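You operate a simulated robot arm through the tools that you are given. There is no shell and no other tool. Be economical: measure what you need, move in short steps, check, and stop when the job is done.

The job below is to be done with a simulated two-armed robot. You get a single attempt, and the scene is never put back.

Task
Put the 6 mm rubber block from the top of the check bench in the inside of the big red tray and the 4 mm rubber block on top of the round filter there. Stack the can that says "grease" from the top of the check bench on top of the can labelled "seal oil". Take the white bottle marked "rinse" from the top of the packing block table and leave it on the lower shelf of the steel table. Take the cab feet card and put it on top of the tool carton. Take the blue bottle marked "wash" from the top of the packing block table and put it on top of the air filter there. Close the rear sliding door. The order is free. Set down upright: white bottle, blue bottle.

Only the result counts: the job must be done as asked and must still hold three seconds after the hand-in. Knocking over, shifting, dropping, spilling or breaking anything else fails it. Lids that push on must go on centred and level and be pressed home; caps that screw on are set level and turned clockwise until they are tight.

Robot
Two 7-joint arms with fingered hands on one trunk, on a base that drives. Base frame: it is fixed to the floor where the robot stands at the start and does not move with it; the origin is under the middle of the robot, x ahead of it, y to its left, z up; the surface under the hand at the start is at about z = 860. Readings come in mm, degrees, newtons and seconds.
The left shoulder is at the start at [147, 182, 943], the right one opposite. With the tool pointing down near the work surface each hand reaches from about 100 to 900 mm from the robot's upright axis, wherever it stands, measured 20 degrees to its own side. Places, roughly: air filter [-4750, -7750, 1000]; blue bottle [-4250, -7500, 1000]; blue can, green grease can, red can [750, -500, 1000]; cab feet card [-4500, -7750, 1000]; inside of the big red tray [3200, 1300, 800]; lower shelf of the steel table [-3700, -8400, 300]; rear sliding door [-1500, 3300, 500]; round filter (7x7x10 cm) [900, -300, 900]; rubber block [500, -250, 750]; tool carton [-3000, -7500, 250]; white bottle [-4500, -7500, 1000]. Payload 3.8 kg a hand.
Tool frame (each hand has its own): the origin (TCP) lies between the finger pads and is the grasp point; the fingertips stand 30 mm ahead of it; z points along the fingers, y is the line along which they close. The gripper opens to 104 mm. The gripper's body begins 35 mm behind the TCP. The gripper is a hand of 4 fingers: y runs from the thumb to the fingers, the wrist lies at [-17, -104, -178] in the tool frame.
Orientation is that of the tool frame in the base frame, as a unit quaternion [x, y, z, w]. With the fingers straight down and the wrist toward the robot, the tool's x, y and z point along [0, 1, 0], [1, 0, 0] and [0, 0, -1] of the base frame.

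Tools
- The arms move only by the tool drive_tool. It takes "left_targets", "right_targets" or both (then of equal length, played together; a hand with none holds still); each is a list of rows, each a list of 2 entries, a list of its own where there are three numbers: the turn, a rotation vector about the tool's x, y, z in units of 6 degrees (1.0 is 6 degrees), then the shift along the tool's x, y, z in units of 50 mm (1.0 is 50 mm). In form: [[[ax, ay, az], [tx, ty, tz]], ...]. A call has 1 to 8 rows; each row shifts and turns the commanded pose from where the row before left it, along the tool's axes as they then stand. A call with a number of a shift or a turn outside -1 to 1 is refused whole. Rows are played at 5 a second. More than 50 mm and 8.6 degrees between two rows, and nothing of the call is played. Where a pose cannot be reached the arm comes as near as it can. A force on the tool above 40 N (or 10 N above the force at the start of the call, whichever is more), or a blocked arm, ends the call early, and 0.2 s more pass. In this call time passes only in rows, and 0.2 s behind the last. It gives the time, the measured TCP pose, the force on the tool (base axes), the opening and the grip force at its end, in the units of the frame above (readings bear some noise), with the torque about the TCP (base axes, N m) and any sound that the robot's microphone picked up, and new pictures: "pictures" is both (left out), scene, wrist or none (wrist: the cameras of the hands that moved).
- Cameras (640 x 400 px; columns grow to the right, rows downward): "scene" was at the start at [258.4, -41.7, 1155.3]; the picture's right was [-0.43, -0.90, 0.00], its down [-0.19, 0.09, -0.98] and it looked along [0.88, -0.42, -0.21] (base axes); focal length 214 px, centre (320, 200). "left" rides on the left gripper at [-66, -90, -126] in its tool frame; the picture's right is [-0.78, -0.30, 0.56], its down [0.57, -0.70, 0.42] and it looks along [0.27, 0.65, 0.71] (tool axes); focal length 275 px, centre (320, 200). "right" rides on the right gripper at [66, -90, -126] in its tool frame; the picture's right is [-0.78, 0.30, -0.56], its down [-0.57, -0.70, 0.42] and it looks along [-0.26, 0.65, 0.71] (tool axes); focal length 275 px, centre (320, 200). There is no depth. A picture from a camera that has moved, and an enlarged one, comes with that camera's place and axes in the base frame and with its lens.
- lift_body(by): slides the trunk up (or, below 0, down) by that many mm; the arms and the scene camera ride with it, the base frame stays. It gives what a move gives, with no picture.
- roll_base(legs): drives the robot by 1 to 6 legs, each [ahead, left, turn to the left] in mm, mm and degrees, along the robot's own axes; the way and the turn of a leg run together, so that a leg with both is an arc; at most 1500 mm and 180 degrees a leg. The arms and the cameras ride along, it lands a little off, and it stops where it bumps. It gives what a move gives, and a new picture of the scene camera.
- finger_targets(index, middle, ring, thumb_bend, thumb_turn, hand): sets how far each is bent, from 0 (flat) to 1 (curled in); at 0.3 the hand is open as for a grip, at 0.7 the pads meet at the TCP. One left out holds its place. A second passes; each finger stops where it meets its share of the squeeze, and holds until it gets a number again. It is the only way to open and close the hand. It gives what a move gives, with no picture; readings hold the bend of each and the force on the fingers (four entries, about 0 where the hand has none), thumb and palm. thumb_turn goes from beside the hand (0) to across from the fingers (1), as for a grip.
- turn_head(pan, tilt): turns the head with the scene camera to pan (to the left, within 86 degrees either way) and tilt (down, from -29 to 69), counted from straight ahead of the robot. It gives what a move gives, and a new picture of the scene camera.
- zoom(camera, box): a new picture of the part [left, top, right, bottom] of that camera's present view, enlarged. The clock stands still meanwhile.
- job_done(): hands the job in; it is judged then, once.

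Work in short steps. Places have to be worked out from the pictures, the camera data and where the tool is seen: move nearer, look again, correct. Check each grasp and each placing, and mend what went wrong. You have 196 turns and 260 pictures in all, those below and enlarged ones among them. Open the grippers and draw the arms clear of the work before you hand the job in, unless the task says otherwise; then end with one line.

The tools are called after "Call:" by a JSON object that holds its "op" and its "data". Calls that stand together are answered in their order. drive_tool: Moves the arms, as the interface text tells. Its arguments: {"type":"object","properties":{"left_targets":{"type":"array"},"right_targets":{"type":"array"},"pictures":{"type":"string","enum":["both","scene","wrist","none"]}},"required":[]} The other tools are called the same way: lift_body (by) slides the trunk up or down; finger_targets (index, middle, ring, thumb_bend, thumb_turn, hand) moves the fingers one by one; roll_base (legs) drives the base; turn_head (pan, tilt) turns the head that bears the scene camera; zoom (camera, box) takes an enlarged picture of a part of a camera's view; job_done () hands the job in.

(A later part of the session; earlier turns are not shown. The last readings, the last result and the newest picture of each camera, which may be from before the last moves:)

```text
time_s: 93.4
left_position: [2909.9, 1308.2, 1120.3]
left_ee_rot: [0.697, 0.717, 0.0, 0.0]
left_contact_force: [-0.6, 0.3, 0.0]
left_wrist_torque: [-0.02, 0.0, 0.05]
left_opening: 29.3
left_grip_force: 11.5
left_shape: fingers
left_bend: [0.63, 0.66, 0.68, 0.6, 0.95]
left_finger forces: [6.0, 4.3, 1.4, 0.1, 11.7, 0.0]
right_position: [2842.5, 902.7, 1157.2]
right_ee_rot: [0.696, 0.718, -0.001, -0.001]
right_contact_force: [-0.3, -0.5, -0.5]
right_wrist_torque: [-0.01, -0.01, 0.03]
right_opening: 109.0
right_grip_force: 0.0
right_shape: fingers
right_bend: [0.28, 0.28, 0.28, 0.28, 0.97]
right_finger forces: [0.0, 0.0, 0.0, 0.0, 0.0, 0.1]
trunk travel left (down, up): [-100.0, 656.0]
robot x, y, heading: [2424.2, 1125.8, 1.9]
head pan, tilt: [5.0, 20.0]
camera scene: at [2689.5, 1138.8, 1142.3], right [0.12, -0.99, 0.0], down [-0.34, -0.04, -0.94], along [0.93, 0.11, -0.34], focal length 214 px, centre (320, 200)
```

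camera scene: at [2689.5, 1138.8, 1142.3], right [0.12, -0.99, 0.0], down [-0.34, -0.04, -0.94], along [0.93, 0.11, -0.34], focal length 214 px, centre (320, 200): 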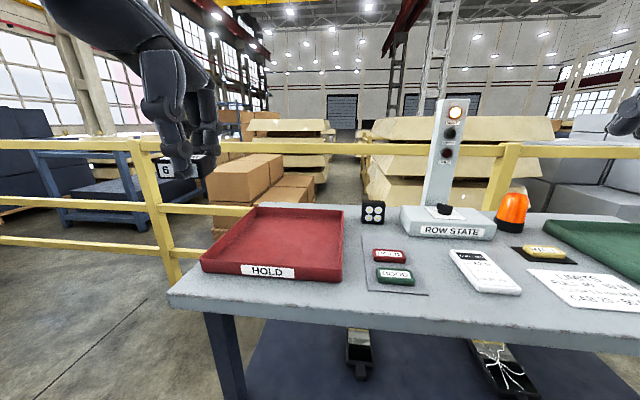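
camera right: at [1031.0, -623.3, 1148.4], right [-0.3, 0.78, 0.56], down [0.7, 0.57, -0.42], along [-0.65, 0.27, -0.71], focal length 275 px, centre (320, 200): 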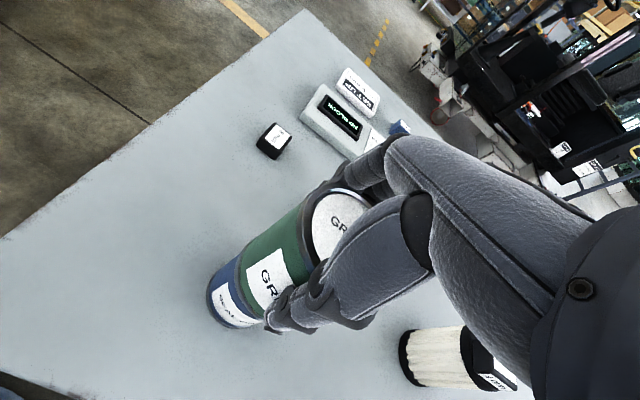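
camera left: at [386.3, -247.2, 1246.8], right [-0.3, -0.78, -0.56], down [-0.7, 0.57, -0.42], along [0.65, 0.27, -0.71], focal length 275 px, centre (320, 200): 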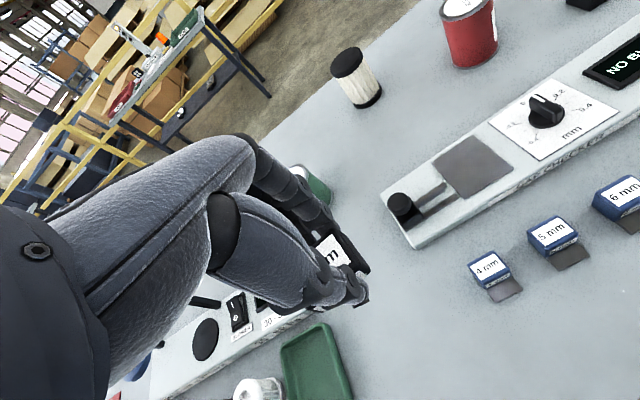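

Big red "HOLD" tray centre at ≈(3190,1325). I drive forward 150 and straighten.

Call:
{"op": "roll_base", "data": {"legs": [[150, 0, -1.9]]}}

Call:
{"op": "drive_tool", "data": {"left_targets": [[[0, 0, 0], [0, 0.8, 0]], [[0, 0, 0], [0, 0.8, 0.2]], [[0, 0, 0], [0, 0.8, 0.5]], [[0, 0, 0], [0, 0, 0.9]], [[0, 0, 0], [0, 0, 0.9]]], "pictures": "both"}}

```text
time_s: 94.8
left_position: [3066.2, 1291.9, 1120.6]
left_ee_rot: [0.709, 0.705, -0.001, -0.001]
left_contact_force: [0.9, 0.2, -0.7]
left_wrist_torque: [0.02, 0.03, -0.01]
left_opening: 29.3
left_grip_force: 11.6
left_shape: fingers
left_bend: [0.63, 0.66, 0.68, 0.6, 0.95]
left_finger forces: [5.8, 4.3, 1.5, 0.0, 11.7, 0.0]
right_position: [2985.7, 889.4, 1156.5]
right_ee_rot: [0.709, 0.706, -0.001, -0.001]
right_contact_force: [0.1, -0.7, -1.0]
right_wrist_torque: [0.0, 0.0, 0.02]
right_opening: 108.8
right_grip_force: 0.1
right_shape: fingers
right_bend: [0.28, 0.28, 0.28, 0.28, 0.97]
right_finger forces: [0.0, 0.1, 0.0, 0.0, 0.0, 0.1]
trunk travel left (down, up): [-100.0, 656.0]
robot x, y, heading: [2571.3, 1126.4, -0.3]
head pan, tilt: [5.0, 20.0]
camera scene: at [2840.3, 1131.2, 1141.9], right [0.08, -1.0, 0.0], down [-0.34, -0.03, -0.94], along [0.94, 0.08, -0.34], focal length 214 px, centre (320, 200)
```

scene: 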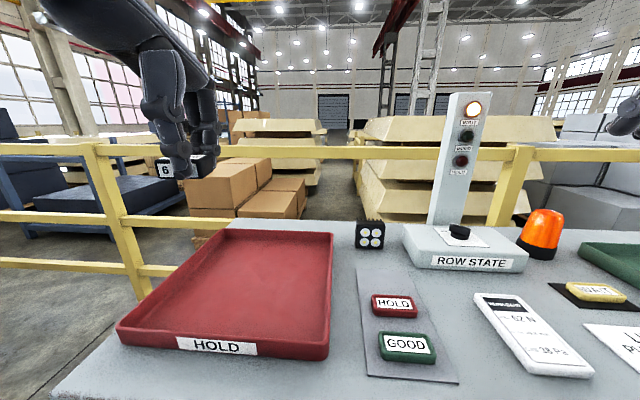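

```text
time_s: 96.0
left_position: [3184.7, 1295.3, 994.3]
left_ee_rot: [0.709, 0.705, -0.001, 0.0]
left_contact_force: [-0.1, 0.8, -0.2]
left_wrist_torque: [-0.03, 0.04, 0.0]
left_opening: 29.2
left_grip_force: 11.6
left_shape: fingers
left_bend: [0.63, 0.66, 0.68, 0.6, 0.95]
left_finger forces: [5.8, 4.3, 1.5, 0.1, 11.6, 0.0]
right_position: [2984.1, 890.1, 1157.1]
right_ee_rot: [0.709, 0.705, 0.0, -0.001]
right_contact_force: [0.3, 0.0, 0.4]
right_wrist_torque: [0.01, 0.03, -0.02]
right_opening: 108.8
right_grip_force: 0.0
right_shape: fingers
right_bend: [0.28, 0.28, 0.28, 0.28, 0.97]
right_finger forces: [0.0, 0.0, 0.0, 0.0, 0.1, 0.0]
trunk travel left (down, up): [-100.0, 656.0]
robot x, y, heading: [2574.7, 1127.1, -0.5]
head pan, tilt: [5.0, 20.0]
camera scene: at [2839.9, 1131.4, 1142.0], right [0.08, -1.0, 0.0], down [-0.34, -0.03, -0.94], along [0.94, 0.08, -0.34], focal length 214 px, centre (320, 200)
camera left: at [3094.9, 1228.5, 1119.9], right [-0.3, -0.77, -0.56], down [-0.7, 0.58, -0.42], along [0.65, 0.26, -0.71], focal length 275 px, centre (320, 200)
```

scene: 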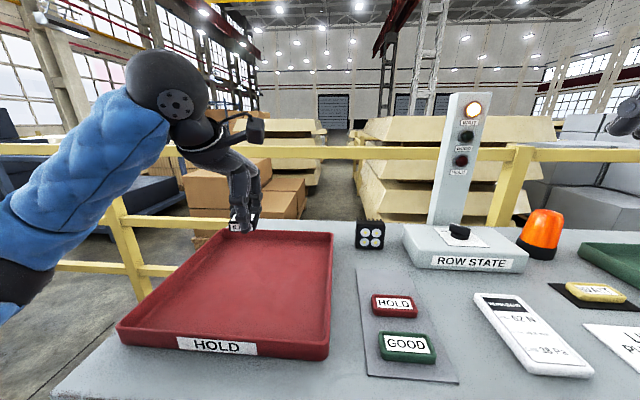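
left: 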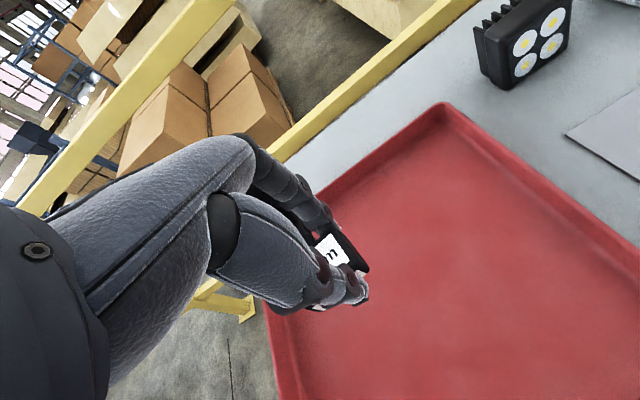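

The TCP projects well inside the tray. I descend.

Call:
{"op": "drive_tool", "data": {"left_targets": [[[0, 0, 0], [-0.3, 0, 0.8]], [[0, 0, 0], [0, 0, 0.8]], [[0, 0, 0], [0, 0, 0.5]], [[0, 0, 0], [0, 0, 0.2]]], "pictures": "wrist"}}

Call:
{"op": "zoom", "data": {"camera": "scene", "box": [180, 180, 340, 300]}}

```text
time_s: 97.0
left_position: [3183.8, 1276.3, 879.0]
left_ee_rot: [0.709, 0.705, 0.001, 0.001]
left_contact_force: [1.0, 0.5, 4.0]
left_wrist_torque: [-0.04, 0.07, 0.02]
left_opening: 29.0
left_grip_force: 12.1
left_shape: fingers
left_bend: [0.63, 0.66, 0.68, 0.6, 0.95]
left_finger forces: [6.7, 4.4, 1.6, 0.0, 11.8, 0.0]
right_position: [2982.5, 890.3, 1157.6]
right_ee_rot: [0.709, 0.705, 0.0, 0.0]
right_contact_force: [0.2, -0.2, -0.3]
right_wrist_torque: [0.0, 0.02, 0.02]
right_opening: 108.9
right_grip_force: 0.0
right_shape: fingers
right_bend: [0.28, 0.28, 0.28, 0.28, 0.97]
right_finger forces: [0.0, 0.0, 0.1, 0.0, 0.0, 0.0]
trunk travel left (down, up): [-100.0, 656.0]
robot x, y, heading: [2572.6, 1124.0, -0.3]
head pan, tilt: [5.0, 20.0]
camera left: at [3093.3, 1211.1, 1005.5], right [-0.3, -0.77, -0.56], down [-0.7, 0.58, -0.43], along [0.65, 0.26, -0.71], focal length 275 px, centre (320, 200)
```

left: 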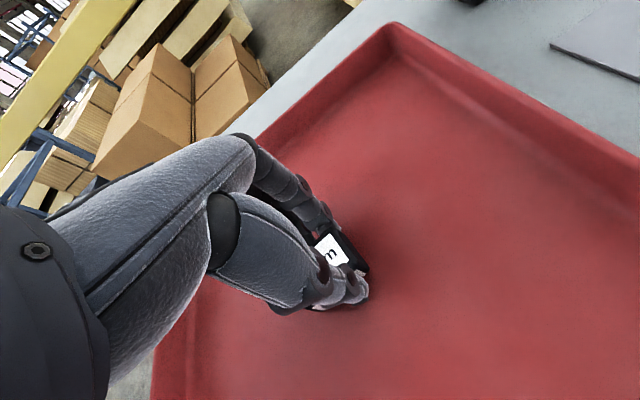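

```text
3.33 times, centred on (260, 240) of scene
camera zoom: at [2838.9, 1131.2, 1142.5], right [0.08, -1.0, 0.0], down [-0.34, -0.03, -0.94], along [0.94, 0.08, -0.34], focal length 715 px, centre (520, 67)
```

zoom: 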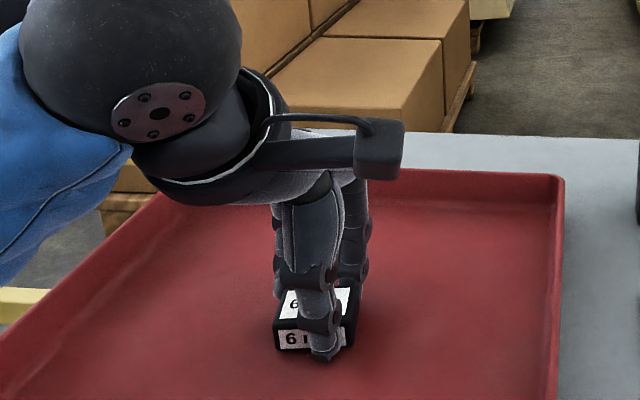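

Touching the tray floor (4 N). I release and rise.

Call:
{"op": "finger_targets", "data": {"hand": "left", "index": 0.4, "middle": 0.4, "ring": 0.4, "thumb_bend": 0.4}}

Call:
{"op": "drive_tool", "data": {"left_targets": [[[0, 0, 0], [0, 0, -0.5]], [[0, 0, 0], [0, 0, -0.9]], [[0, 0, 0], [0, 0, -0.9]], [[0, 0, 0], [0, 0, -0.9]], [[0, 0, 0], [0, -0.5, -0.8]], [[0, 0, 0], [0, -0.8, -0.5]], [[0, 0, 0], [0, -0.9, 0]]], "pictures": "scene"}}

```text
time_s: 98.0
left_position: [3184.3, 1276.7, 879.5]
left_ee_rot: [0.709, 0.705, 0.0, 0.0]
left_contact_force: [-0.3, -0.6, 0.2]
left_wrist_torque: [0.0, -0.02, 0.0]
left_opening: 78.7
left_grip_force: 0.0
left_shape: fingers
left_bend: [0.4, 0.4, 0.4, 0.4, 0.97]
left_finger forces: [0.0, 0.0, 0.1, 0.0, 0.0, 0.1]
right_position: [2983.2, 889.0, 1158.8]
right_ee_rot: [0.709, 0.705, -0.001, -0.001]
right_contact_force: [-0.5, 0.2, 1.2]
right_wrist_torque: [-0.01, 0.0, -0.01]
right_opening: 109.1
right_grip_force: 0.0
right_shape: fingers
right_bend: [0.28, 0.28, 0.28, 0.28, 0.97]
right_finger forces: [0.0, 0.0, 0.0, 0.1, 0.1, 0.0]
trunk travel left (down, up): [-100.0, 656.0]
robot x, y, heading: [2570.0, 1126.8, -0.4]
head pan, tilt: [5.0, 20.0]
```

```text
time_s: 99.6
left_position: [3074.1, 1277.6, 1104.5]
left_ee_rot: [0.709, 0.705, 0.0, -0.001]
left_contact_force: [-0.1, 0.5, 0.1]
left_wrist_torque: [-0.01, 0.0, 0.0]
left_opening: 79.2
left_grip_force: 0.1
left_shape: fingers
left_bend: [0.4, 0.4, 0.4, 0.4, 0.97]
left_finger forces: [0.1, 0.0, 0.0, 0.0, 0.0, 0.0]
right_position: [2983.2, 889.9, 1157.9]
right_ee_rot: [0.709, 0.705, 0.0, -0.001]
right_contact_force: [-0.4, 0.2, -0.3]
right_wrist_torque: [0.02, 0.02, 0.0]
right_opening: 108.8
right_grip_force: 0.1
right_shape: fingers
right_bend: [0.28, 0.28, 0.28, 0.28, 0.97]
right_finger forces: [0.1, 0.0, 0.1, 0.1, 0.0, 0.0]
trunk travel left (down, up): [-100.0, 656.0]
robot x, y, heading: [2573.7, 1125.9, -0.4]
head pan, tilt: [5.0, 20.0]
camera scene: at [2838.7, 1131.2, 1142.5], right [0.08, -1.0, 0.0], down [-0.34, -0.03, -0.94], along [0.94, 0.08, -0.34], focal length 214 px, centre (320, 200)
```

scene: 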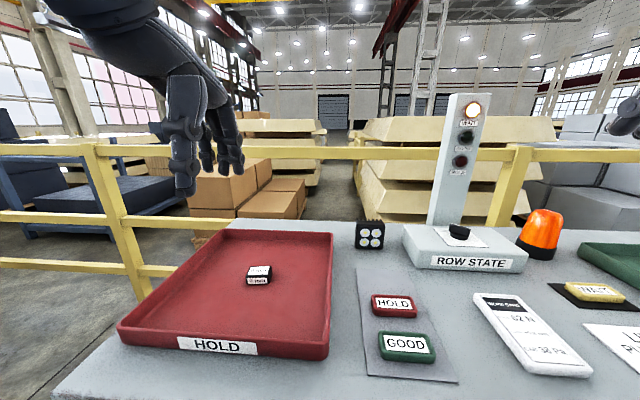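

The 6 mm block is in the tray. Next the rear sliding door: back off, turn toward it and look.

Call:
{"op": "roll_base", "data": {"legs": [[-500, 0, 0], [0, 0, 150]]}}

Call:
{"op": "turn_head", "data": {"pan": 0, "tilt": 12}}

```text
time_s: 108.8
left_position: [1560.7, 1224.5, 1104.6]
left_ee_rot: [-0.515, 0.857, 0.0, 0.001]
left_contact_force: [-0.5, 0.5, 1.1]
left_wrist_torque: [-0.02, -0.03, -0.02]
left_opening: 79.2
left_grip_force: 0.0
left_shape: fingers
left_bend: [0.4, 0.4, 0.4, 0.4, 0.97]
left_finger forces: [0.0, 0.0, 0.1, 0.0, 0.0, 0.1]
right_position: [1822.8, 1526.7, 1158.1]
right_ee_rot: [-0.515, 0.857, 0.0, 0.0]
right_contact_force: [-0.3, -0.1, -0.5]
right_wrist_torque: [0.01, 0.01, 0.01]
right_opening: 108.9
right_grip_force: 0.1
right_shape: fingers
right_bend: [0.28, 0.28, 0.28, 0.28, 0.97]
right_finger forces: [0.0, 0.0, 0.0, 0.1, 0.1, 0.1]
trunk travel left (down, up): [-100.0, 656.0]
robot x, y, heading: [2075.8, 1126.9, 152.0]
head pan, tilt: [5.0, 20.0]
camera scene: at [1834.9, 1243.6, 1142.3], right [0.39, 0.92, 0.0], down [0.32, -0.13, -0.94], along [-0.86, 0.37, -0.34], focal length 214 px, centre (320, 200)
```

scene: 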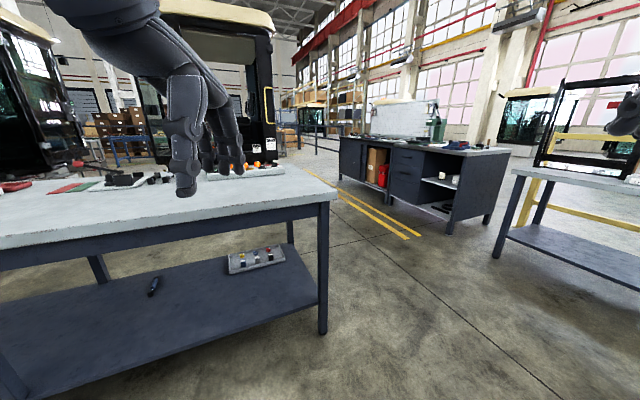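

```text
time_s: 109.4
left_position: [1560.8, 1225.6, 1104.4]
left_ee_rot: [-0.515, 0.857, 0.0, 0.001]
left_contact_force: [0.8, 0.2, -0.1]
left_wrist_torque: [-0.02, -0.01, -0.04]
left_opening: 79.3
left_grip_force: 0.1
left_shape: fingers
left_bend: [0.4, 0.4, 0.4, 0.4, 0.97]
left_finger forces: [0.0, 0.1, 0.1, 0.0, 0.1, 0.0]
right_position: [1821.5, 1527.4, 1157.8]
right_ee_rot: [-0.515, 0.857, -0.001, 0.0]
right_contact_force: [0.3, 0.8, 0.6]
right_wrist_torque: [0.03, 0.02, 0.0]
right_opening: 108.7
right_grip_force: 0.1
right_shape: fingers
right_bend: [0.28, 0.28, 0.28, 0.28, 0.97]
right_finger forces: [0.1, 0.1, 0.0, 0.1, 0.0, 0.1]
trunk travel left (down, up): [-100.0, 656.0]
robot x, y, heading: [2075.0, 1125.3, 152.0]
head pan, tilt: [0.0, 12.0]
camera scene: at [1838.3, 1251.0, 1155.2], right [0.47, 0.88, 0.0], down [0.18, -0.1, -0.98], along [-0.86, 0.46, -0.21], focal length 214 px, centre (320, 200)
```

scene: 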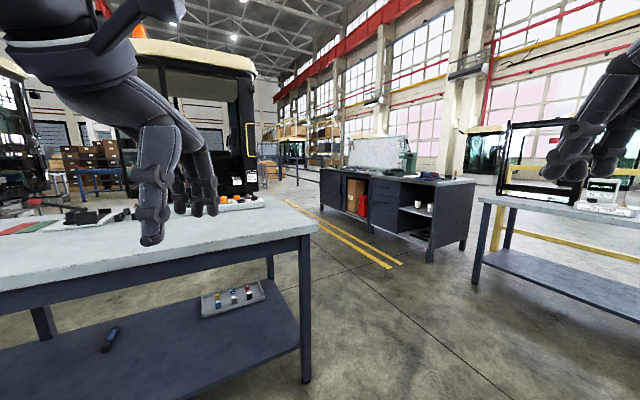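

The door's direction coincides with the dark workbench's cupboard. I zoom in.

Call:
{"op": "zoom", "data": {"camera": "scene", "box": [300, 130, 490, 260]}}

```text
3.08 times, centred on (395, 195) of scene
camera zoom: at [1838.3, 1251.0, 1155.2], right [0.47, 0.88, 0.0], down [0.18, -0.1, -0.98], along [-0.86, 0.46, -0.21], focal length 660 px, centre (89, 215)
```

zoom: 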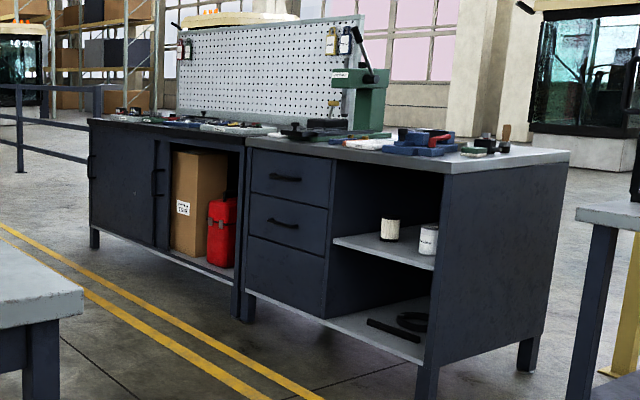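

The left cupboard has two sliding doors, both on the left; the rear one's handle is near (-1230,3320,540) and must slide right (+x) over the opening. I drive there facing +y.

Call:
{"op": "roll_base", "data": {"legs": [[0, 0, -62], [1250, 0, 0], [0, 1500, 0]]}}

```text
time_s: 125.4
left_position: [442.9, 2892.6, 1104.4]
left_ee_rot: [0.006, 1.0, 0.0, 0.0]
left_contact_force: [-0.5, -0.3, -0.4]
left_wrist_torque: [-0.01, -0.01, -0.01]
left_opening: 79.4
left_grip_force: 0.0
left_shape: fingers
left_bend: [0.4, 0.4, 0.4, 0.4, 0.97]
left_finger forces: [0.0, 0.0, 0.1, 0.1, 0.1, 0.0]
right_position: [832.7, 2798.9, 1156.5]
right_ee_rot: [0.006, 1.0, -0.001, 0.0]
right_contact_force: [-0.7, -1.0, -0.2]
right_wrist_torque: [0.02, -0.01, 0.0]
right_opening: 108.8
right_grip_force: 0.0
right_shape: fingers
right_bend: [0.28, 0.28, 0.28, 0.28, 0.97]
right_finger forces: [0.1, 0.1, 0.0, 0.0, 0.0, 0.0]
trunk travel left (down, up): [-100.0, 656.0]
robot x, y, heading: [593.8, 2387.4, 89.4]
head pan, tilt: [0.0, 12.0]
camera scene: at [595.0, 2656.4, 1155.3], right [1.0, -0.01, 0.0], down [0.0, -0.21, -0.98], along [0.01, 0.98, -0.21], focal length 214 px, centre (320, 200)
```

scene: 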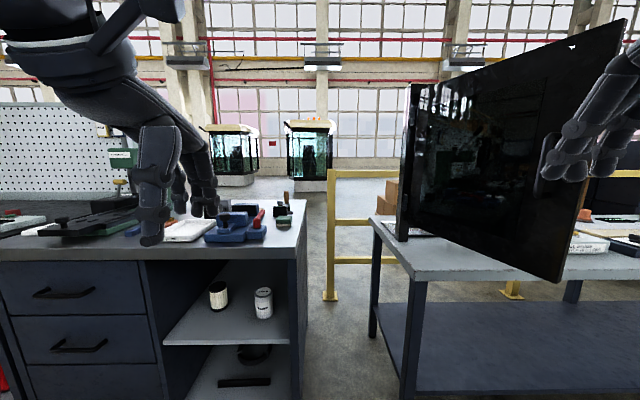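

Continue left toward the doors.

Call:
{"op": "roll_base", "data": {"legs": [[0, 1500, 0.6], [0, 200, 0]]}}

Call:
{"op": "turn_head", "data": {"pan": 0, "tilt": 35}}

```text
time_s: 134.0
left_position: [-1269.4, 2878.9, 1103.3]
left_ee_rot: [-0.007, 1.0, 0.0, 0.0]
left_contact_force: [-0.1, 0.2, 0.1]
left_wrist_torque: [0.01, 0.01, 0.0]
left_opening: 79.1
left_grip_force: 0.0
left_shape: fingers
left_bend: [0.4, 0.4, 0.4, 0.4, 0.97]
left_finger forces: [0.0, 0.1, 0.0, 0.0, 0.1, 0.0]
right_position: [-879.0, 2794.0, 1157.9]
right_ee_rot: [-0.008, 1.0, -0.001, 0.001]
right_contact_force: [-0.2, -0.1, -0.1]
right_wrist_torque: [-0.03, -0.04, 0.0]
right_opening: 108.9
right_grip_force: 0.0
right_shape: fingers
right_bend: [0.28, 0.28, 0.28, 0.28, 0.97]
right_finger forces: [0.0, 0.0, 0.0, 0.0, 0.0, 0.1]
trunk travel left (down, up): [-100.0, 656.0]
robot x, y, heading: [-1106.3, 2379.1, 91.0]
head pan, tilt: [0.0, 12.0]
camera scene: at [-1112.0, 2646.0, 1155.3], right [1.0, 0.02, 0.0], down [0.0, -0.21, -0.98], along [-0.01, 0.98, -0.21], focal length 214 px, centre (320, 200)
```

scene: 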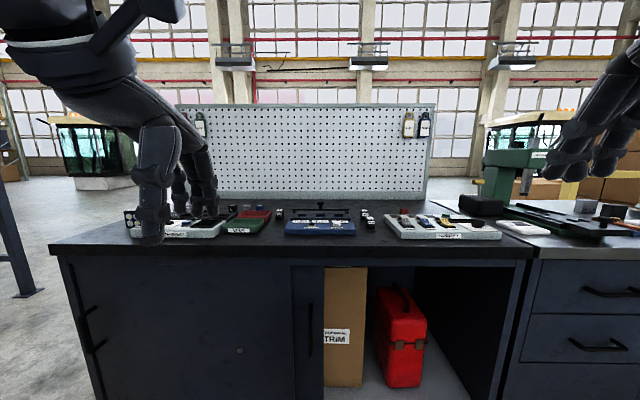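

```text
time_s: 134.9
left_position: [-1268.4, 2879.3, 1103.4]
left_ee_rot: [-0.006, 1.0, 0.0, 0.0]
left_contact_force: [0.3, -0.1, 0.6]
left_wrist_torque: [0.0, 0.0, 0.02]
left_opening: 79.1
left_grip_force: 0.0
left_shape: fingers
left_bend: [0.4, 0.4, 0.4, 0.4, 0.97]
left_finger forces: [0.0, 0.0, 0.1, 0.0, 0.0, 0.0]
right_position: [-878.5, 2794.4, 1158.0]
right_ee_rot: [-0.008, 1.0, -0.001, 0.0]
right_contact_force: [-0.5, 0.8, 0.7]
right_wrist_torque: [-0.02, -0.01, 0.02]
right_opening: 109.0
right_grip_force: 0.1
right_shape: fingers
right_bend: [0.28, 0.28, 0.28, 0.28, 0.97]
right_finger forces: [0.0, 0.1, 0.0, 0.0, 0.0, 0.1]
trunk travel left (down, up): [-100.0, 656.0]
robot x, y, heading: [-1105.9, 2380.1, 91.0]
head pan, tilt: [0.0, 35.0]
camera scene: at [-1111.0, 2640.9, 1118.5], right [1.0, 0.01, 0.0], down [0.01, -0.57, -0.82], along [-0.01, 0.82, -0.57], focal length 214 px, centre (320, 200)
```

scene: 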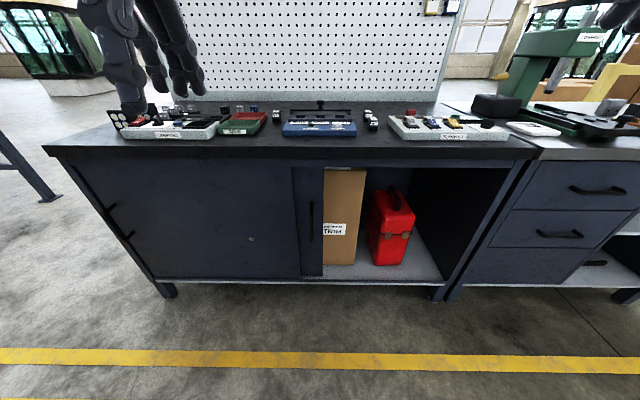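

The rear door strip shows x≈-1227…-1111, with its handle bar at x≈-1160, z≈425–633, y≈3320. I'll use the left hand as a forward-pointing grip (fingers left, thumb right); first rotate it.

Call:
{"op": "drive_tool", "data": {"left_targets": [[[-0.722, -0.722, -0.722], [0, 0, 0]], [[-0.722, -0.722, -0.722], [0, 0, 0]], [[-0.722, -0.722, -0.722], [0, 0, 0]], [[-0.722, -0.722, -0.722], [0, 0, 0]], [[-0.722, -0.722, -0.722], [0, 0, 0]], [[-0.722, -0.722, -0.722], [0, 0, 0]], [[-0.722, -0.722, -0.722], [0, 0, 0]], [[-0.722, -0.722, -0.722], [0, 0, 0]]], "pictures": "none"}}

Call:
{"op": "drive_tool", "data": {"left_targets": [[[-0.722, -0.722, -0.722], [0, 0, 0]], [[-0.722, -0.722, -0.722], [0, 0, 0]], [[-0.722, -0.722, -0.722], [0, 0, 0]], [[-0.722, -0.722, -0.722], [0, 0, 0]], [[-0.722, -0.722, -0.722], [0, 0, 0]], [[-0.722, -0.722, -0.722], [0, 0, 0]], [[-0.722, -0.722, -0.722], [0, 0, 0]], [[-0.722, -0.722, -0.722], [0, 0, 0]]], "pictures": "both"}}

```text
time_s: 136.7
left_position: [-1268.6, 2878.6, 1104.2]
left_ee_rot: [-0.294, 0.863, 0.292, 0.288]
left_contact_force: [0.0, -0.1, -0.7]
left_wrist_torque: [-0.02, -0.02, -0.01]
left_opening: 79.1
left_grip_force: 0.1
left_shape: fingers
left_bend: [0.4, 0.4, 0.4, 0.4, 0.97]
left_finger forces: [0.0, 0.0, 0.0, 0.0, 0.1, 0.1]
right_position: [-878.5, 2794.0, 1157.5]
right_ee_rot: [-0.007, 1.0, -0.001, 0.001]
right_contact_force: [0.6, 0.3, 0.7]
right_wrist_torque: [0.04, 0.03, -0.02]
right_opening: 109.0
right_grip_force: 0.1
right_shape: fingers
right_bend: [0.28, 0.28, 0.28, 0.28, 0.97]
right_finger forces: [0.0, 0.0, 0.0, 0.1, 0.0, 0.0]
trunk travel left (down, up): [-100.0, 656.0]
robot x, y, heading: [-1107.5, 2376.6, 90.8]
head pan, tilt: [0.0, 35.0]
```

```text
time_s: 138.5
left_position: [-1360.1, 2968.5, 1213.7]
left_ee_rot: [-0.503, 0.498, 0.504, 0.496]
left_contact_force: [0.6, 0.4, 0.3]
left_wrist_torque: [0.03, -0.04, -0.03]
left_opening: 79.2
left_grip_force: 0.0
left_shape: fingers
left_bend: [0.4, 0.4, 0.4, 0.4, 0.97]
left_finger forces: [0.1, 0.0, 0.0, 0.0, 0.1, 0.0]
left hand out of reach, approached as far as the arm can: row 4, 5, 6, 7, 8
right_position: [-878.3, 2795.2, 1157.0]
right_ee_rot: [-0.008, 1.0, -0.001, 0.0]
right_contact_force: [0.4, -0.1, 0.1]
right_wrist_torque: [-0.02, -0.01, -0.03]
right_opening: 108.6
right_grip_force: 0.0
right_shape: fingers
right_bend: [0.28, 0.28, 0.28, 0.28, 0.97]
right_finger forces: [0.0, 0.1, 0.0, 0.0, 0.1, 0.0]
trunk travel left (down, up): [-100.0, 656.0]
robot x, y, heading: [-1107.8, 2373.8, 91.0]
head pan, tilt: [0.0, 35.0]
camera scene: at [-1111.1, 2641.2, 1118.3], right [1.0, 0.01, 0.0], down [0.01, -0.57, -0.82], along [-0.01, 0.82, -0.57], focal length 214 px, centre (320, 200)
camera left: at [-1268.0, 2844.5, 1278.7], right [0.29, 0.56, 0.77], down [0.69, 0.43, -0.58], along [-0.66, 0.71, -0.26], focal length 275 px, centre (320, 200)
```

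scene: 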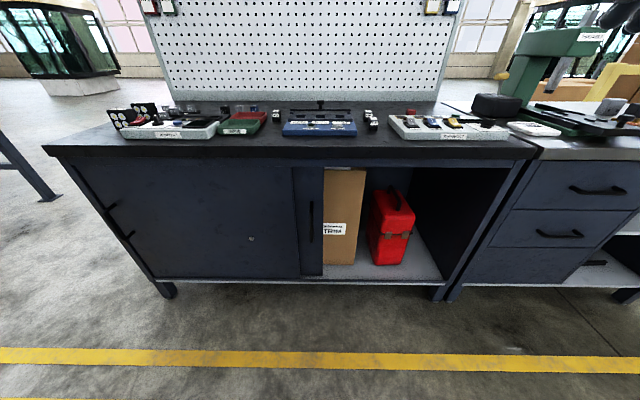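
left: 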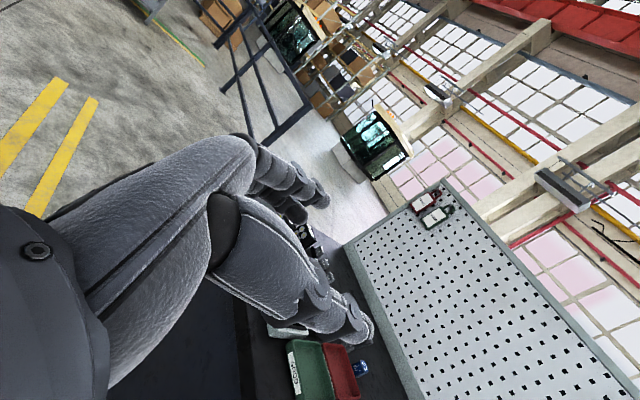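

Orientation reached. I shift the base right by 205 mm, lower the trunk 100 mm, and start lowering the hand.

Call:
{"op": "roll_base", "data": {"legs": [[0, -205, -1]]}}

Call:
{"op": "lift_body", "data": {"by": -100}}

Call:
{"op": "drive_tool", "data": {"left_targets": [[[0, 0, 0], [0.97, 0, 0]], [[0, 0, 0], [0.97, 0, 0]], [[0, 0, 0], [0.97, 0, 0]], [[0, 0, 0], [0.97, 0, 0]], [[0, 0, 0], [0.97, 0, 0]], [[0, 0, 0], [0.97, 0, 0]], [[0, 0, 0], [0.97, 0, 0]], [[0, 0, 0], [0.97, 0, 0]]], "pictures": "scene"}}

```text
time_s: 140.1
left_position: [-1139.4, 2974.7, 1213.9]
left_ee_rot: [-0.498, 0.502, 0.5, 0.5]
left_contact_force: [0.7, 0.3, -0.4]
left_wrist_torque: [0.01, -0.03, -0.01]
left_opening: 79.1
left_grip_force: 0.0
left_shape: fingers
left_bend: [0.4, 0.4, 0.4, 0.4, 0.97]
left_finger forces: [0.0, 0.0, 0.1, 0.0, 0.0, 0.1]
right_position: [-661.7, 2792.8, 1158.2]
right_ee_rot: [0.001, 1.0, -0.002, 0.0]
right_contact_force: [0.6, 0.4, -0.4]
right_wrist_torque: [0.05, 0.04, 0.02]
right_opening: 109.1
right_grip_force: 0.0
right_shape: fingers
right_bend: [0.28, 0.28, 0.28, 0.28, 0.97]
right_finger forces: [0.0, 0.0, 0.0, 0.1, 0.0, 0.0]
trunk travel left (down, up): [-100.0, 656.0]
robot x, y, heading: [-894.5, 2378.7, 90.0]
head pan, tilt: [0.0, 35.0]
camera scene: at [-896.7, 2642.3, 1118.4], right [1.0, 0.0, 0.0], down [0.0, -0.57, -0.82], along [0.0, 0.82, -0.57], focal length 214 px, centre (320, 200)
```

scene: 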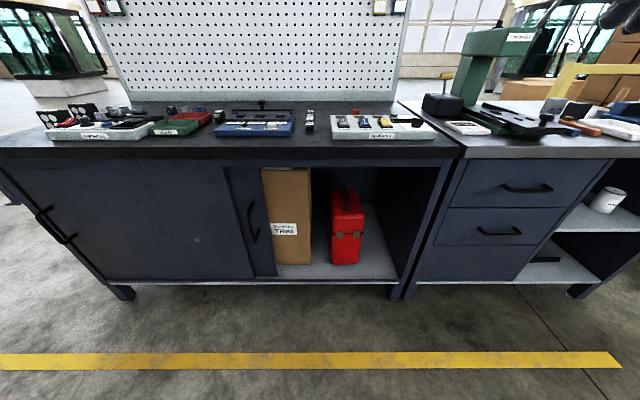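

```text
time_s: 141.5
left_position: [-1141.0, 3050.5, 1052.7]
left_ee_rot: [-0.529, 0.536, 0.464, 0.467]
left_contact_force: [0.4, -0.7, 1.1]
left_wrist_torque: [-0.02, 0.0, -0.02]
left_opening: 79.1
left_grip_force: 0.1
left_shape: fingers
left_bend: [0.4, 0.4, 0.4, 0.4, 0.97]
left_finger forces: [0.0, 0.1, 0.0, 0.0, 0.0, 0.0]
right_position: [-661.7, 2791.9, 1057.7]
right_ee_rot: [0.0, 1.0, 0.001, 0.0]
right_contact_force: [-0.1, 0.5, 0.1]
right_wrist_torque: [0.05, 0.01, -0.05]
right_opening: 109.0
right_grip_force: 0.2
right_shape: fingers
right_bend: [0.28, 0.28, 0.28, 0.28, 0.97]
right_finger forces: [0.0, 0.0, 0.1, 0.0, 0.0, 0.0]
trunk travel left (down, up): [0.0, 756.0]
robot x, y, heading: [-897.8, 2380.8, 89.8]
head pan, tilt: [0.0, 35.0]
```

```text
time_s: 143.3
left_position: [-1205.2, 3050.5, 681.1]
left_ee_rot: [-0.529, 0.535, 0.465, 0.466]
left_contact_force: [-0.2, 0.5, 0.9]
left_wrist_torque: [0.01, -0.01, 0.04]
left_opening: 79.3
left_grip_force: 0.0
left_shape: fingers
left_bend: [0.4, 0.4, 0.4, 0.4, 0.97]
left_finger forces: [0.1, 0.0, 0.1, 0.0, 0.1, 0.0]
left hand out of reach, approached as far as the arm can: row 1, 2, 3, 4, 5
right_position: [-661.9, 2792.5, 1057.8]
right_ee_rot: [0.0, 1.0, -0.001, 0.0]
right_contact_force: [-0.7, -0.3, 0.0]
right_wrist_torque: [-0.03, 0.04, 0.02]
right_opening: 108.9
right_grip_force: 0.0
right_shape: fingers
right_bend: [0.28, 0.28, 0.28, 0.28, 0.97]
right_finger forces: [0.1, 0.0, 0.0, 0.1, 0.0, 0.0]
trunk travel left (down, up): [0.0, 756.0]
robot x, y, heading: [-897.4, 2379.6, 89.9]
head pan, tilt: [0.0, 35.0]
camera scene: at [-897.5, 2706.1, 1010.8], right [1.0, 0.0, 0.0], down [0.0, -0.57, -0.82], along [0.0, 0.82, -0.57], focal length 214 px, centre (320, 200)
```

scene: 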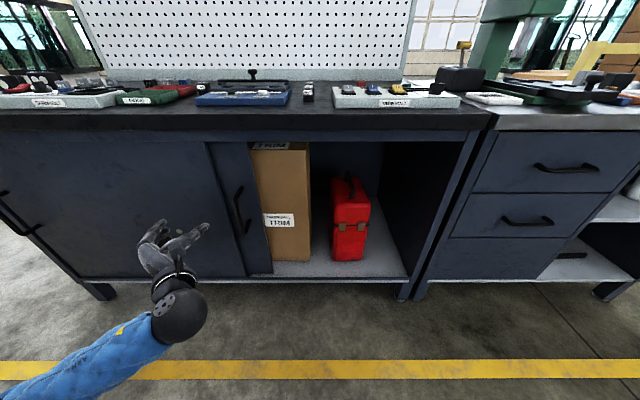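

The hand pitched slightly with the trunk. I level it, align with the handle (≈(-1160,3275,550)) and approach partway.

Call:
{"op": "drive_tool", "data": {"left_targets": [[[0, -0.635, 0], [0.6, -0.45, 0]], [[0, -0.635, 0], [0.6, -0.45, 0]], [[0, 0, 0], [0.7, 0, 0]], [[0, 0, 0], [0.7, 0, 0]], [[0, 0, 0], [0, 0, 0.9]], [[0, 0, 0], [0, 0, 0.9]]], "pictures": "both"}}

```text
time_s: 144.7
left_position: [-1157.7, 3130.4, 549.9]
left_ee_rot: [-0.498, 0.504, 0.498, 0.501]
left_contact_force: [0.2, 0.3, 0.7]
left_wrist_torque: [0.01, -0.01, -0.01]
left_opening: 79.2
left_grip_force: 0.1
left_shape: fingers
left_bend: [0.4, 0.4, 0.4, 0.4, 0.97]
left_finger forces: [0.0, 0.0, 0.1, 0.1, 0.0, 0.0]
right_position: [-662.3, 2792.8, 1057.2]
right_ee_rot: [-0.001, 1.0, -0.001, 0.0]
right_contact_force: [0.4, 0.1, -0.2]
right_wrist_torque: [0.03, -0.01, -0.02]
right_opening: 108.8
right_grip_force: 0.1
right_shape: fingers
right_bend: [0.28, 0.28, 0.28, 0.28, 0.97]
right_finger forces: [0.0, 0.0, 0.0, 0.0, 0.0, 0.0]
trunk travel left (down, up): [0.0, 756.0]
robot x, y, heading: [-897.2, 2383.9, 90.0]
head pan, tilt: [0.0, 35.0]
camera scene: at [-897.5, 2706.0, 1010.8], right [1.0, 0.0, 0.0], down [0.0, -0.57, -0.82], along [0.0, 0.82, -0.57], focal length 214 px, centre (320, 200)
camera left: at [-1068.4, 3004.3, 616.2], right [0.3, 0.56, 0.77], down [0.7, 0.42, -0.58], along [-0.64, 0.72, -0.27], focal length 275 px, centre (320, 200)
```

scene: 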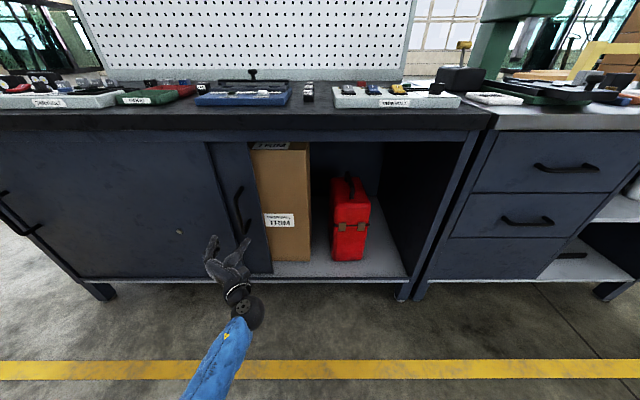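
left: 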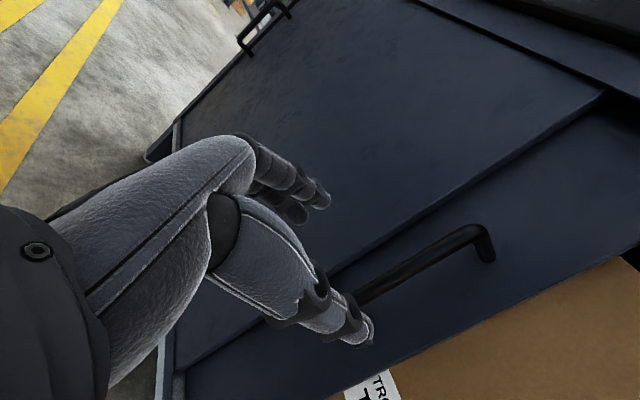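

Bar is at x≈-1165, y≈3283. I advance so it lies between fingers and thumb.

Call:
{"op": "drive_tool", "data": {"left_targets": [[[0, 0, 0], [0, 0.14, 0.8]], [[0, 0, 0], [0, 0, 0.8]], [[0, 0, 0], [0, 0, 0.7]], [[0, 0, 0], [0, 0, 0.4]]], "pictures": "both"}}

```text
time_s: 145.7
left_position: [-1163.2, 3160.5, 551.7]
left_ee_rot: [-0.498, 0.505, 0.496, 0.501]
left_contact_force: [-0.2, 0.4, 0.6]
left_wrist_torque: [-0.03, -0.01, -0.03]
left_opening: 79.3
left_grip_force: 0.0
left_shape: fingers
left_bend: [0.4, 0.4, 0.4, 0.4, 0.97]
left_finger forces: [0.0, 0.1, 0.0, 0.0, 0.0, 0.1]
left hand out of reach, approached as far as the arm can: row 1, 2, 3, 4
right_position: [-661.3, 2792.8, 1057.4]
right_ee_rot: [0.001, 1.0, 0.0, 0.001]
right_contact_force: [0.6, -0.6, 0.3]
right_wrist_torque: [-0.03, -0.03, -0.01]
right_opening: 109.0
right_grip_force: 0.1
right_shape: fingers
right_bend: [0.28, 0.28, 0.28, 0.28, 0.97]
right_finger forces: [0.0, 0.0, 0.1, 0.0, 0.0, 0.0]
trunk travel left (down, up): [0.0, 756.0]
robot x, y, heading: [-896.3, 2378.6, 89.8]
head pan, tilt: [0.0, 35.0]
camera scene: at [-897.4, 2706.0, 1010.9], right [1.0, 0.0, 0.0], down [0.0, -0.57, -0.82], along [0.0, 0.82, -0.57], focal length 214 px, centre (320, 200)
camera left: at [-1074.1, 3034.9, 617.5], right [0.3, 0.56, 0.77], down [0.7, 0.41, -0.58], along [-0.64, 0.72, -0.27], focal length 275 px, centre (320, 200)
```

scene: 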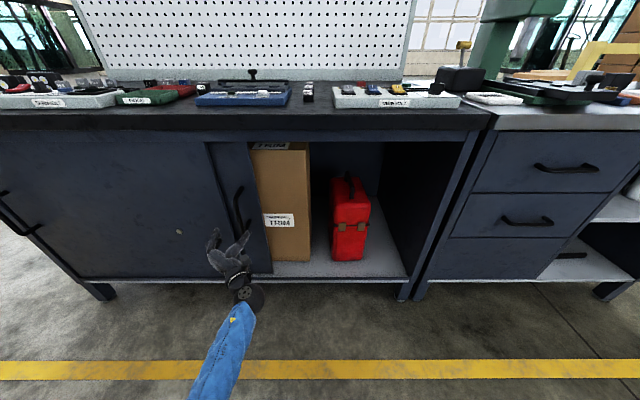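
left: 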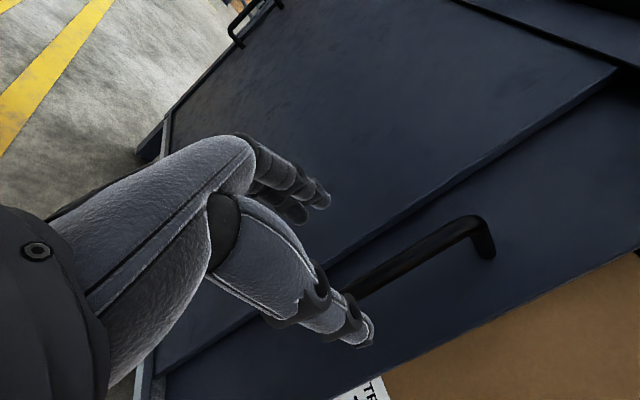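

Arm is at its limit, so I drive the base forward 110 mm.

Call:
{"op": "roll_base", "data": {"legs": [[110, 0, 0]]}}

Call:
{"op": "drive_tool", "data": {"left_targets": [[[0, 0, 0], [0, 0, 0.05]]], "pictures": "wrist"}}

```text
time_s: 146.9
left_position: [-1161.5, 3263.5, 549.9]
left_ee_rot: [-0.501, 0.504, 0.497, 0.497]
left_contact_force: [4.9, -5.0, 1.9]
left_wrist_torque: [-0.02, -0.02, 0.2]
left_opening: 79.0
left_grip_force: 3.4
left_shape: fingers
left_bend: [0.4, 0.42, 0.4, 0.4, 0.97]
left_finger forces: [0.0, 6.4, 0.0, 0.0, 0.0, 0.0]
right_position: [-662.1, 2896.7, 1057.6]
right_ee_rot: [0.0, 1.0, 0.001, -0.001]
right_contact_force: [0.1, -0.2, 0.3]
right_wrist_torque: [-0.02, 0.0, 0.04]
right_opening: 109.0
right_grip_force: 0.0
right_shape: fingers
right_bend: [0.28, 0.28, 0.28, 0.28, 0.97]
right_finger forces: [0.0, 0.0, 0.0, 0.0, 0.0, 0.0]
trunk travel left (down, up): [0.0, 756.0]
robot x, y, heading: [-900.2, 2486.6, 89.8]
head pan, tilt: [0.0, 35.0]
stopped in leg 1: the force on the tool passed its limit at 65 N (the readings are from after the stop); the commanded pose is now the measured one
camera scene: at [-897.4, 2809.9, 1011.1], right [1.0, 0.0, 0.0], down [0.0, -0.57, -0.82], along [0.0, 0.82, -0.57], focal length 214 px, centre (320, 200)
```

scene: 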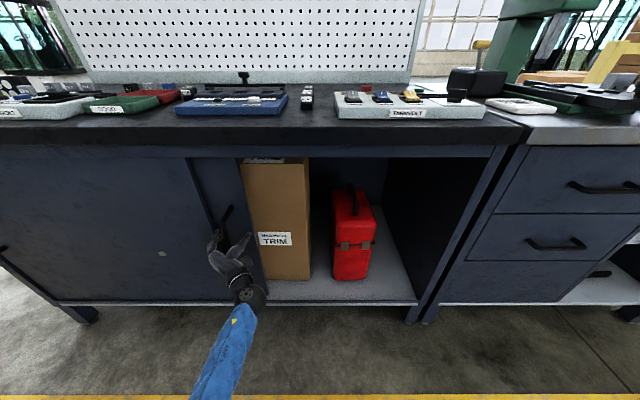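

```text
time_s: 147.3
left_position: [-1160.4, 3263.6, 549.3]
left_ee_rot: [-0.502, 0.504, 0.498, 0.496]
left_contact_force: [9.7, -24.2, 0.6]
left_wrist_torque: [-0.27, -0.07, 1.17]
left_opening: 79.0
left_grip_force: 13.2
left_shape: fingers
left_bend: [0.4, 0.42, 0.4, 0.4, 0.97]
left_finger forces: [0.1, 25.5, 0.8, 0.0, 0.0, 0.1]
right_position: [-662.0, 2895.8, 1057.1]
right_ee_rot: [0.0, 1.0, 0.001, -0.001]
right_contact_force: [-0.5, 0.5, -0.2]
right_wrist_torque: [-0.03, -0.01, 0.0]
right_opening: 109.1
right_grip_force: 0.0
right_shape: fingers
right_bend: [0.28, 0.28, 0.28, 0.28, 0.97]
right_finger forces: [0.0, 0.0, 0.0, 0.0, 0.0, 0.1]
trunk travel left (down, up): [0.0, 756.0]
robot x, y, heading: [-896.7, 2483.4, 89.7]
head pan, tilt: [0.0, 35.0]
camera left: at [-1071.6, 3137.9, 616.3], right [0.3, 0.57, 0.77], down [0.7, 0.42, -0.58], along [-0.65, 0.71, -0.27], focal length 275 px, centre (320, 200)
```

left: 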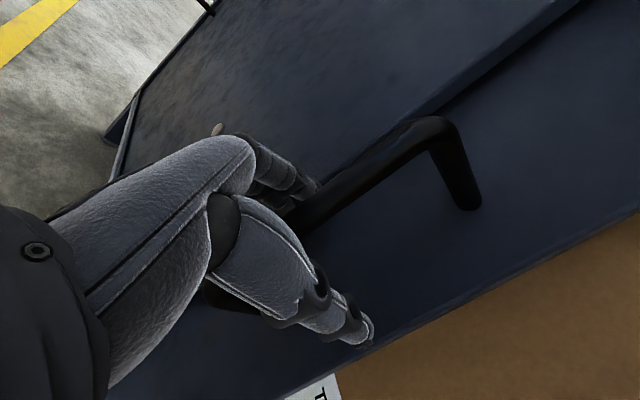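

Bar lies between fingers and thumb; a fingertip presses on the door. I back off 4 mm and close on the bar.

Call:
{"op": "drive_tool", "data": {"left_targets": [[[0, 0, 0], [0, 0, -0.12]]], "pictures": "none"}}

Call:
{"op": "finger_targets", "data": {"hand": "left", "index": 0.7, "middle": 0.7, "ring": 0.7, "thumb_bend": 0.7}}

Call:
{"op": "zoom", "data": {"camera": "left", "box": [160, 60, 560, 360]}}

```text
time_s: 147.7
left_position: [-1161.8, 3259.6, 549.8]
left_ee_rot: [-0.5, 0.504, 0.497, 0.499]
left_contact_force: [1.9, -0.3, 0.2]
left_wrist_torque: [0.03, 0.0, -0.01]
left_opening: 79.1
left_grip_force: 0.7
left_shape: fingers
left_bend: [0.4, 0.42, 0.4, 0.4, 0.97]
left_finger forces: [0.1, 1.9, 0.0, 0.0, 0.0, 0.0]
right_position: [-662.7, 2897.9, 1057.6]
right_ee_rot: [-0.001, 1.0, -0.001, -0.001]
right_contact_force: [0.2, -0.3, 0.4]
right_wrist_torque: [0.01, -0.01, 0.02]
right_opening: 109.0
right_grip_force: 0.1
right_shape: fingers
right_bend: [0.28, 0.28, 0.28, 0.28, 0.97]
right_finger forces: [0.0, 0.0, 0.0, 0.1, 0.0, 0.0]
trunk travel left (down, up): [0.0, 756.0]
robot x, y, heading: [-898.1, 2484.5, 89.9]
head pan, tilt: [0.0, 35.0]
```

```text
time_s: 148.7
left_position: [-1162.0, 3259.6, 549.9]
left_ee_rot: [-0.501, 0.504, 0.497, 0.498]
left_contact_force: [0.1, -0.1, 0.1]
left_wrist_torque: [0.02, 0.03, 0.03]
left_opening: 3.6
left_grip_force: 0.3
left_shape: fingers
left_bend: [0.7, 0.7, 0.7, 0.7, 0.97]
left_finger forces: [0.0, 0.0, 0.0, 0.1, 0.3, 0.0]
right_position: [-662.6, 2896.7, 1058.1]
right_ee_rot: [0.0, 1.0, -0.001, 0.0]
right_contact_force: [0.1, -0.8, 0.2]
right_wrist_torque: [0.0, -0.01, -0.01]
right_opening: 108.9
right_grip_force: 0.1
right_shape: fingers
right_bend: [0.28, 0.28, 0.28, 0.28, 0.97]
right_finger forces: [0.1, 0.0, 0.0, 0.0, 0.1, 0.0]
trunk travel left (down, up): [0.0, 756.0]
robot x, y, heading: [-897.1, 2480.3, 90.2]
head pan, tilt: [0.0, 35.0]
```

```text
1.33 times, centred on (360, 210) of left
camera zoom: at [-1072.0, 3133.2, 615.9], right [0.3, 0.56, 0.77], down [0.7, 0.42, -0.58], along [-0.65, 0.71, -0.27], focal length 367 px, centre (267, 187)
```

zoom: 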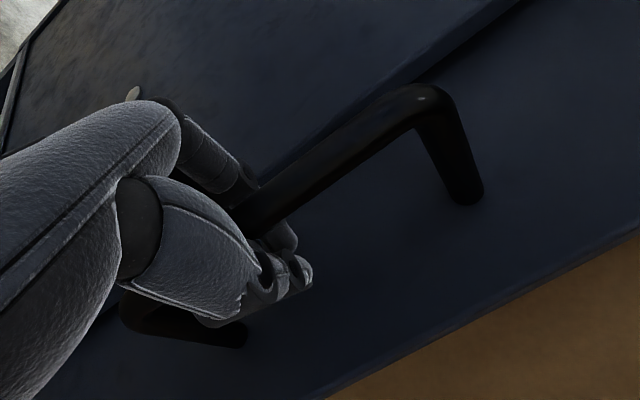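

The hand has hooked around the bar. I drive right in steps, dragging the rear door.

Call:
{"op": "roll_base", "data": {"legs": [[0, -300, 0]]}}

```text
time_s: 150.8
left_position: [-861.2, 3259.9, 548.9]
left_ee_rot: [-0.501, 0.505, 0.498, 0.497]
left_contact_force: [0.6, 0.1, -0.2]
left_wrist_torque: [-0.04, 0.06, 0.0]
left_opening: 3.3
left_grip_force: 0.0
left_shape: fingers
left_bend: [0.7, 0.7, 0.7, 0.7, 0.97]
left_finger forces: [0.1, 0.0, 0.0, 0.0, 0.0, 0.1]
right_position: [-362.8, 2898.5, 1057.0]
right_ee_rot: [-0.001, 1.0, -0.001, 0.0]
right_contact_force: [0.3, 0.4, 0.1]
right_wrist_torque: [-0.03, -0.02, 0.04]
right_opening: 109.3
right_grip_force: 0.0
right_shape: fingers
right_bend: [0.28, 0.28, 0.28, 0.28, 0.97]
right_finger forces: [0.0, 0.0, 0.0, 0.0, 0.0, 0.0]
trunk travel left (down, up): [0.0, 756.0]
robot x, y, heading: [-597.1, 2487.1, 89.9]
head pan, tilt: [0.0, 35.0]
camera scene: at [-597.6, 2810.7, 1010.9], right [1.0, 0.0, 0.0], down [0.0, -0.57, -0.82], along [0.0, 0.82, -0.57], focal length 214 px, centre (320, 200)
```

scene: 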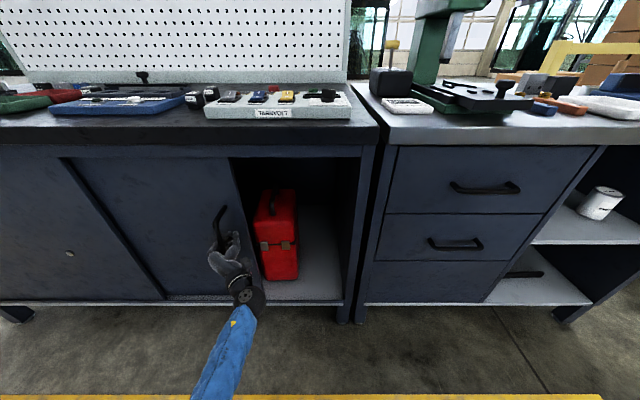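

The door follows. Continue another 300 mm.

Call:
{"op": "roll_base", "data": {"legs": [[0, -295, 0]]}}

```text
time_s: 152.8
left_position: [-563.8, 3258.8, 549.9]
left_ee_rot: [-0.502, 0.503, 0.499, 0.496]
left_contact_force: [0.0, -0.4, 0.0]
left_wrist_torque: [0.01, -0.04, 0.03]
left_opening: 3.0
left_grip_force: 0.1
left_shape: fingers
left_bend: [0.7, 0.7, 0.7, 0.7, 0.97]
left_finger forces: [0.0, 0.0, 0.0, 0.0, 0.0, 0.0]
right_position: [-63.1, 2899.9, 1057.7]
right_ee_rot: [-0.002, 1.0, -0.001, 0.0]
right_contact_force: [1.2, 0.6, -0.3]
right_wrist_torque: [0.01, 0.01, 0.01]
right_opening: 108.9
right_grip_force: 0.1
right_shape: fingers
right_bend: [0.28, 0.28, 0.28, 0.28, 0.97]
right_finger forces: [0.0, 0.1, 0.0, 0.1, 0.0, 0.0]
trunk travel left (down, up): [0.0, 756.0]
robot x, y, heading: [-294.5, 2483.4, 90.3]
head pan, tilt: [0.0, 35.0]
camera scene: at [-298.0, 2811.8, 1010.9], right [1.0, 0.01, 0.0], down [0.0, -0.57, -0.82], along [0.0, 0.82, -0.57], focal length 214 px, centre (320, 200)
```

scene: 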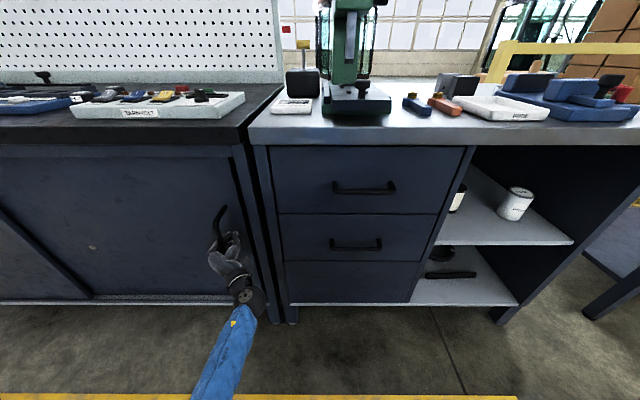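

Nearly shut. I push further right with the arm until it meets the stop.

Call:
{"op": "drive_tool", "data": {"left_targets": [[[0, 0, 0], [0, -0.25, 0]], [[0, 0, 0], [0, -0.25, 0]], [[0, 0, 0], [0, -0.25, 0]], [[0, 0, 0], [0, -0.25, 0]]], "pictures": "none"}}

Call:
{"op": "zoom", "data": {"camera": "scene", "box": [180, 130, 300, 320]}}

```text
time_s: 153.8
left_position: [-539.1, 3257.1, 549.2]
left_ee_rot: [-0.503, 0.503, 0.498, 0.495]
left_contact_force: [-4.8, 0.7, -0.3]
left_wrist_torque: [0.0, -0.06, -0.13]
left_opening: 4.6
left_grip_force: 2.5
left_shape: fingers
left_bend: [0.68, 0.7, 0.7, 0.7, 0.97]
left_finger forces: [4.4, 0.0, 0.1, 0.0, 0.0, 0.0]
left hand out of reach, approached as far as the arm can: row 3, 4
right_position: [-63.8, 2899.3, 1057.6]
right_ee_rot: [-0.003, 1.0, -0.001, 0.0]
right_contact_force: [-0.4, 0.0, -0.9]
right_wrist_torque: [-0.01, 0.0, 0.0]
right_opening: 108.8
right_grip_force: 0.1
right_shape: fingers
right_bend: [0.28, 0.28, 0.28, 0.28, 0.97]
right_finger forces: [0.1, 0.1, 0.0, 0.1, 0.0, 0.0]
trunk travel left (down, up): [0.0, 756.0]
robot x, y, heading: [-295.4, 2485.1, 90.5]
head pan, tilt: [0.0, 35.0]
```

```text
2.11 times, centred on (240, 225) of scene
camera zoom: at [-298.2, 2811.9, 1010.8], right [1.0, 0.01, 0.0], down [0.0, -0.57, -0.82], along [0.0, 0.82, -0.57], focal length 452 px, centre (488, 147)
```

zoom: 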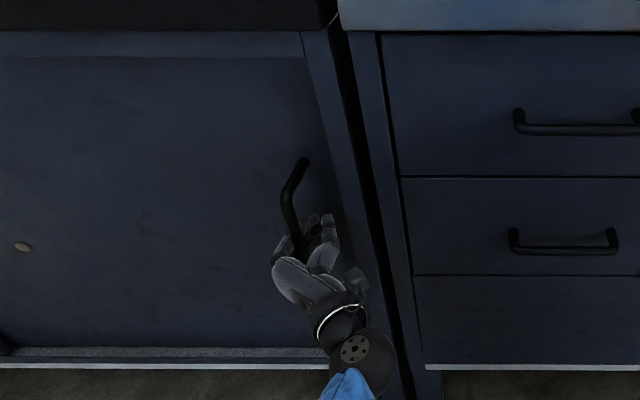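

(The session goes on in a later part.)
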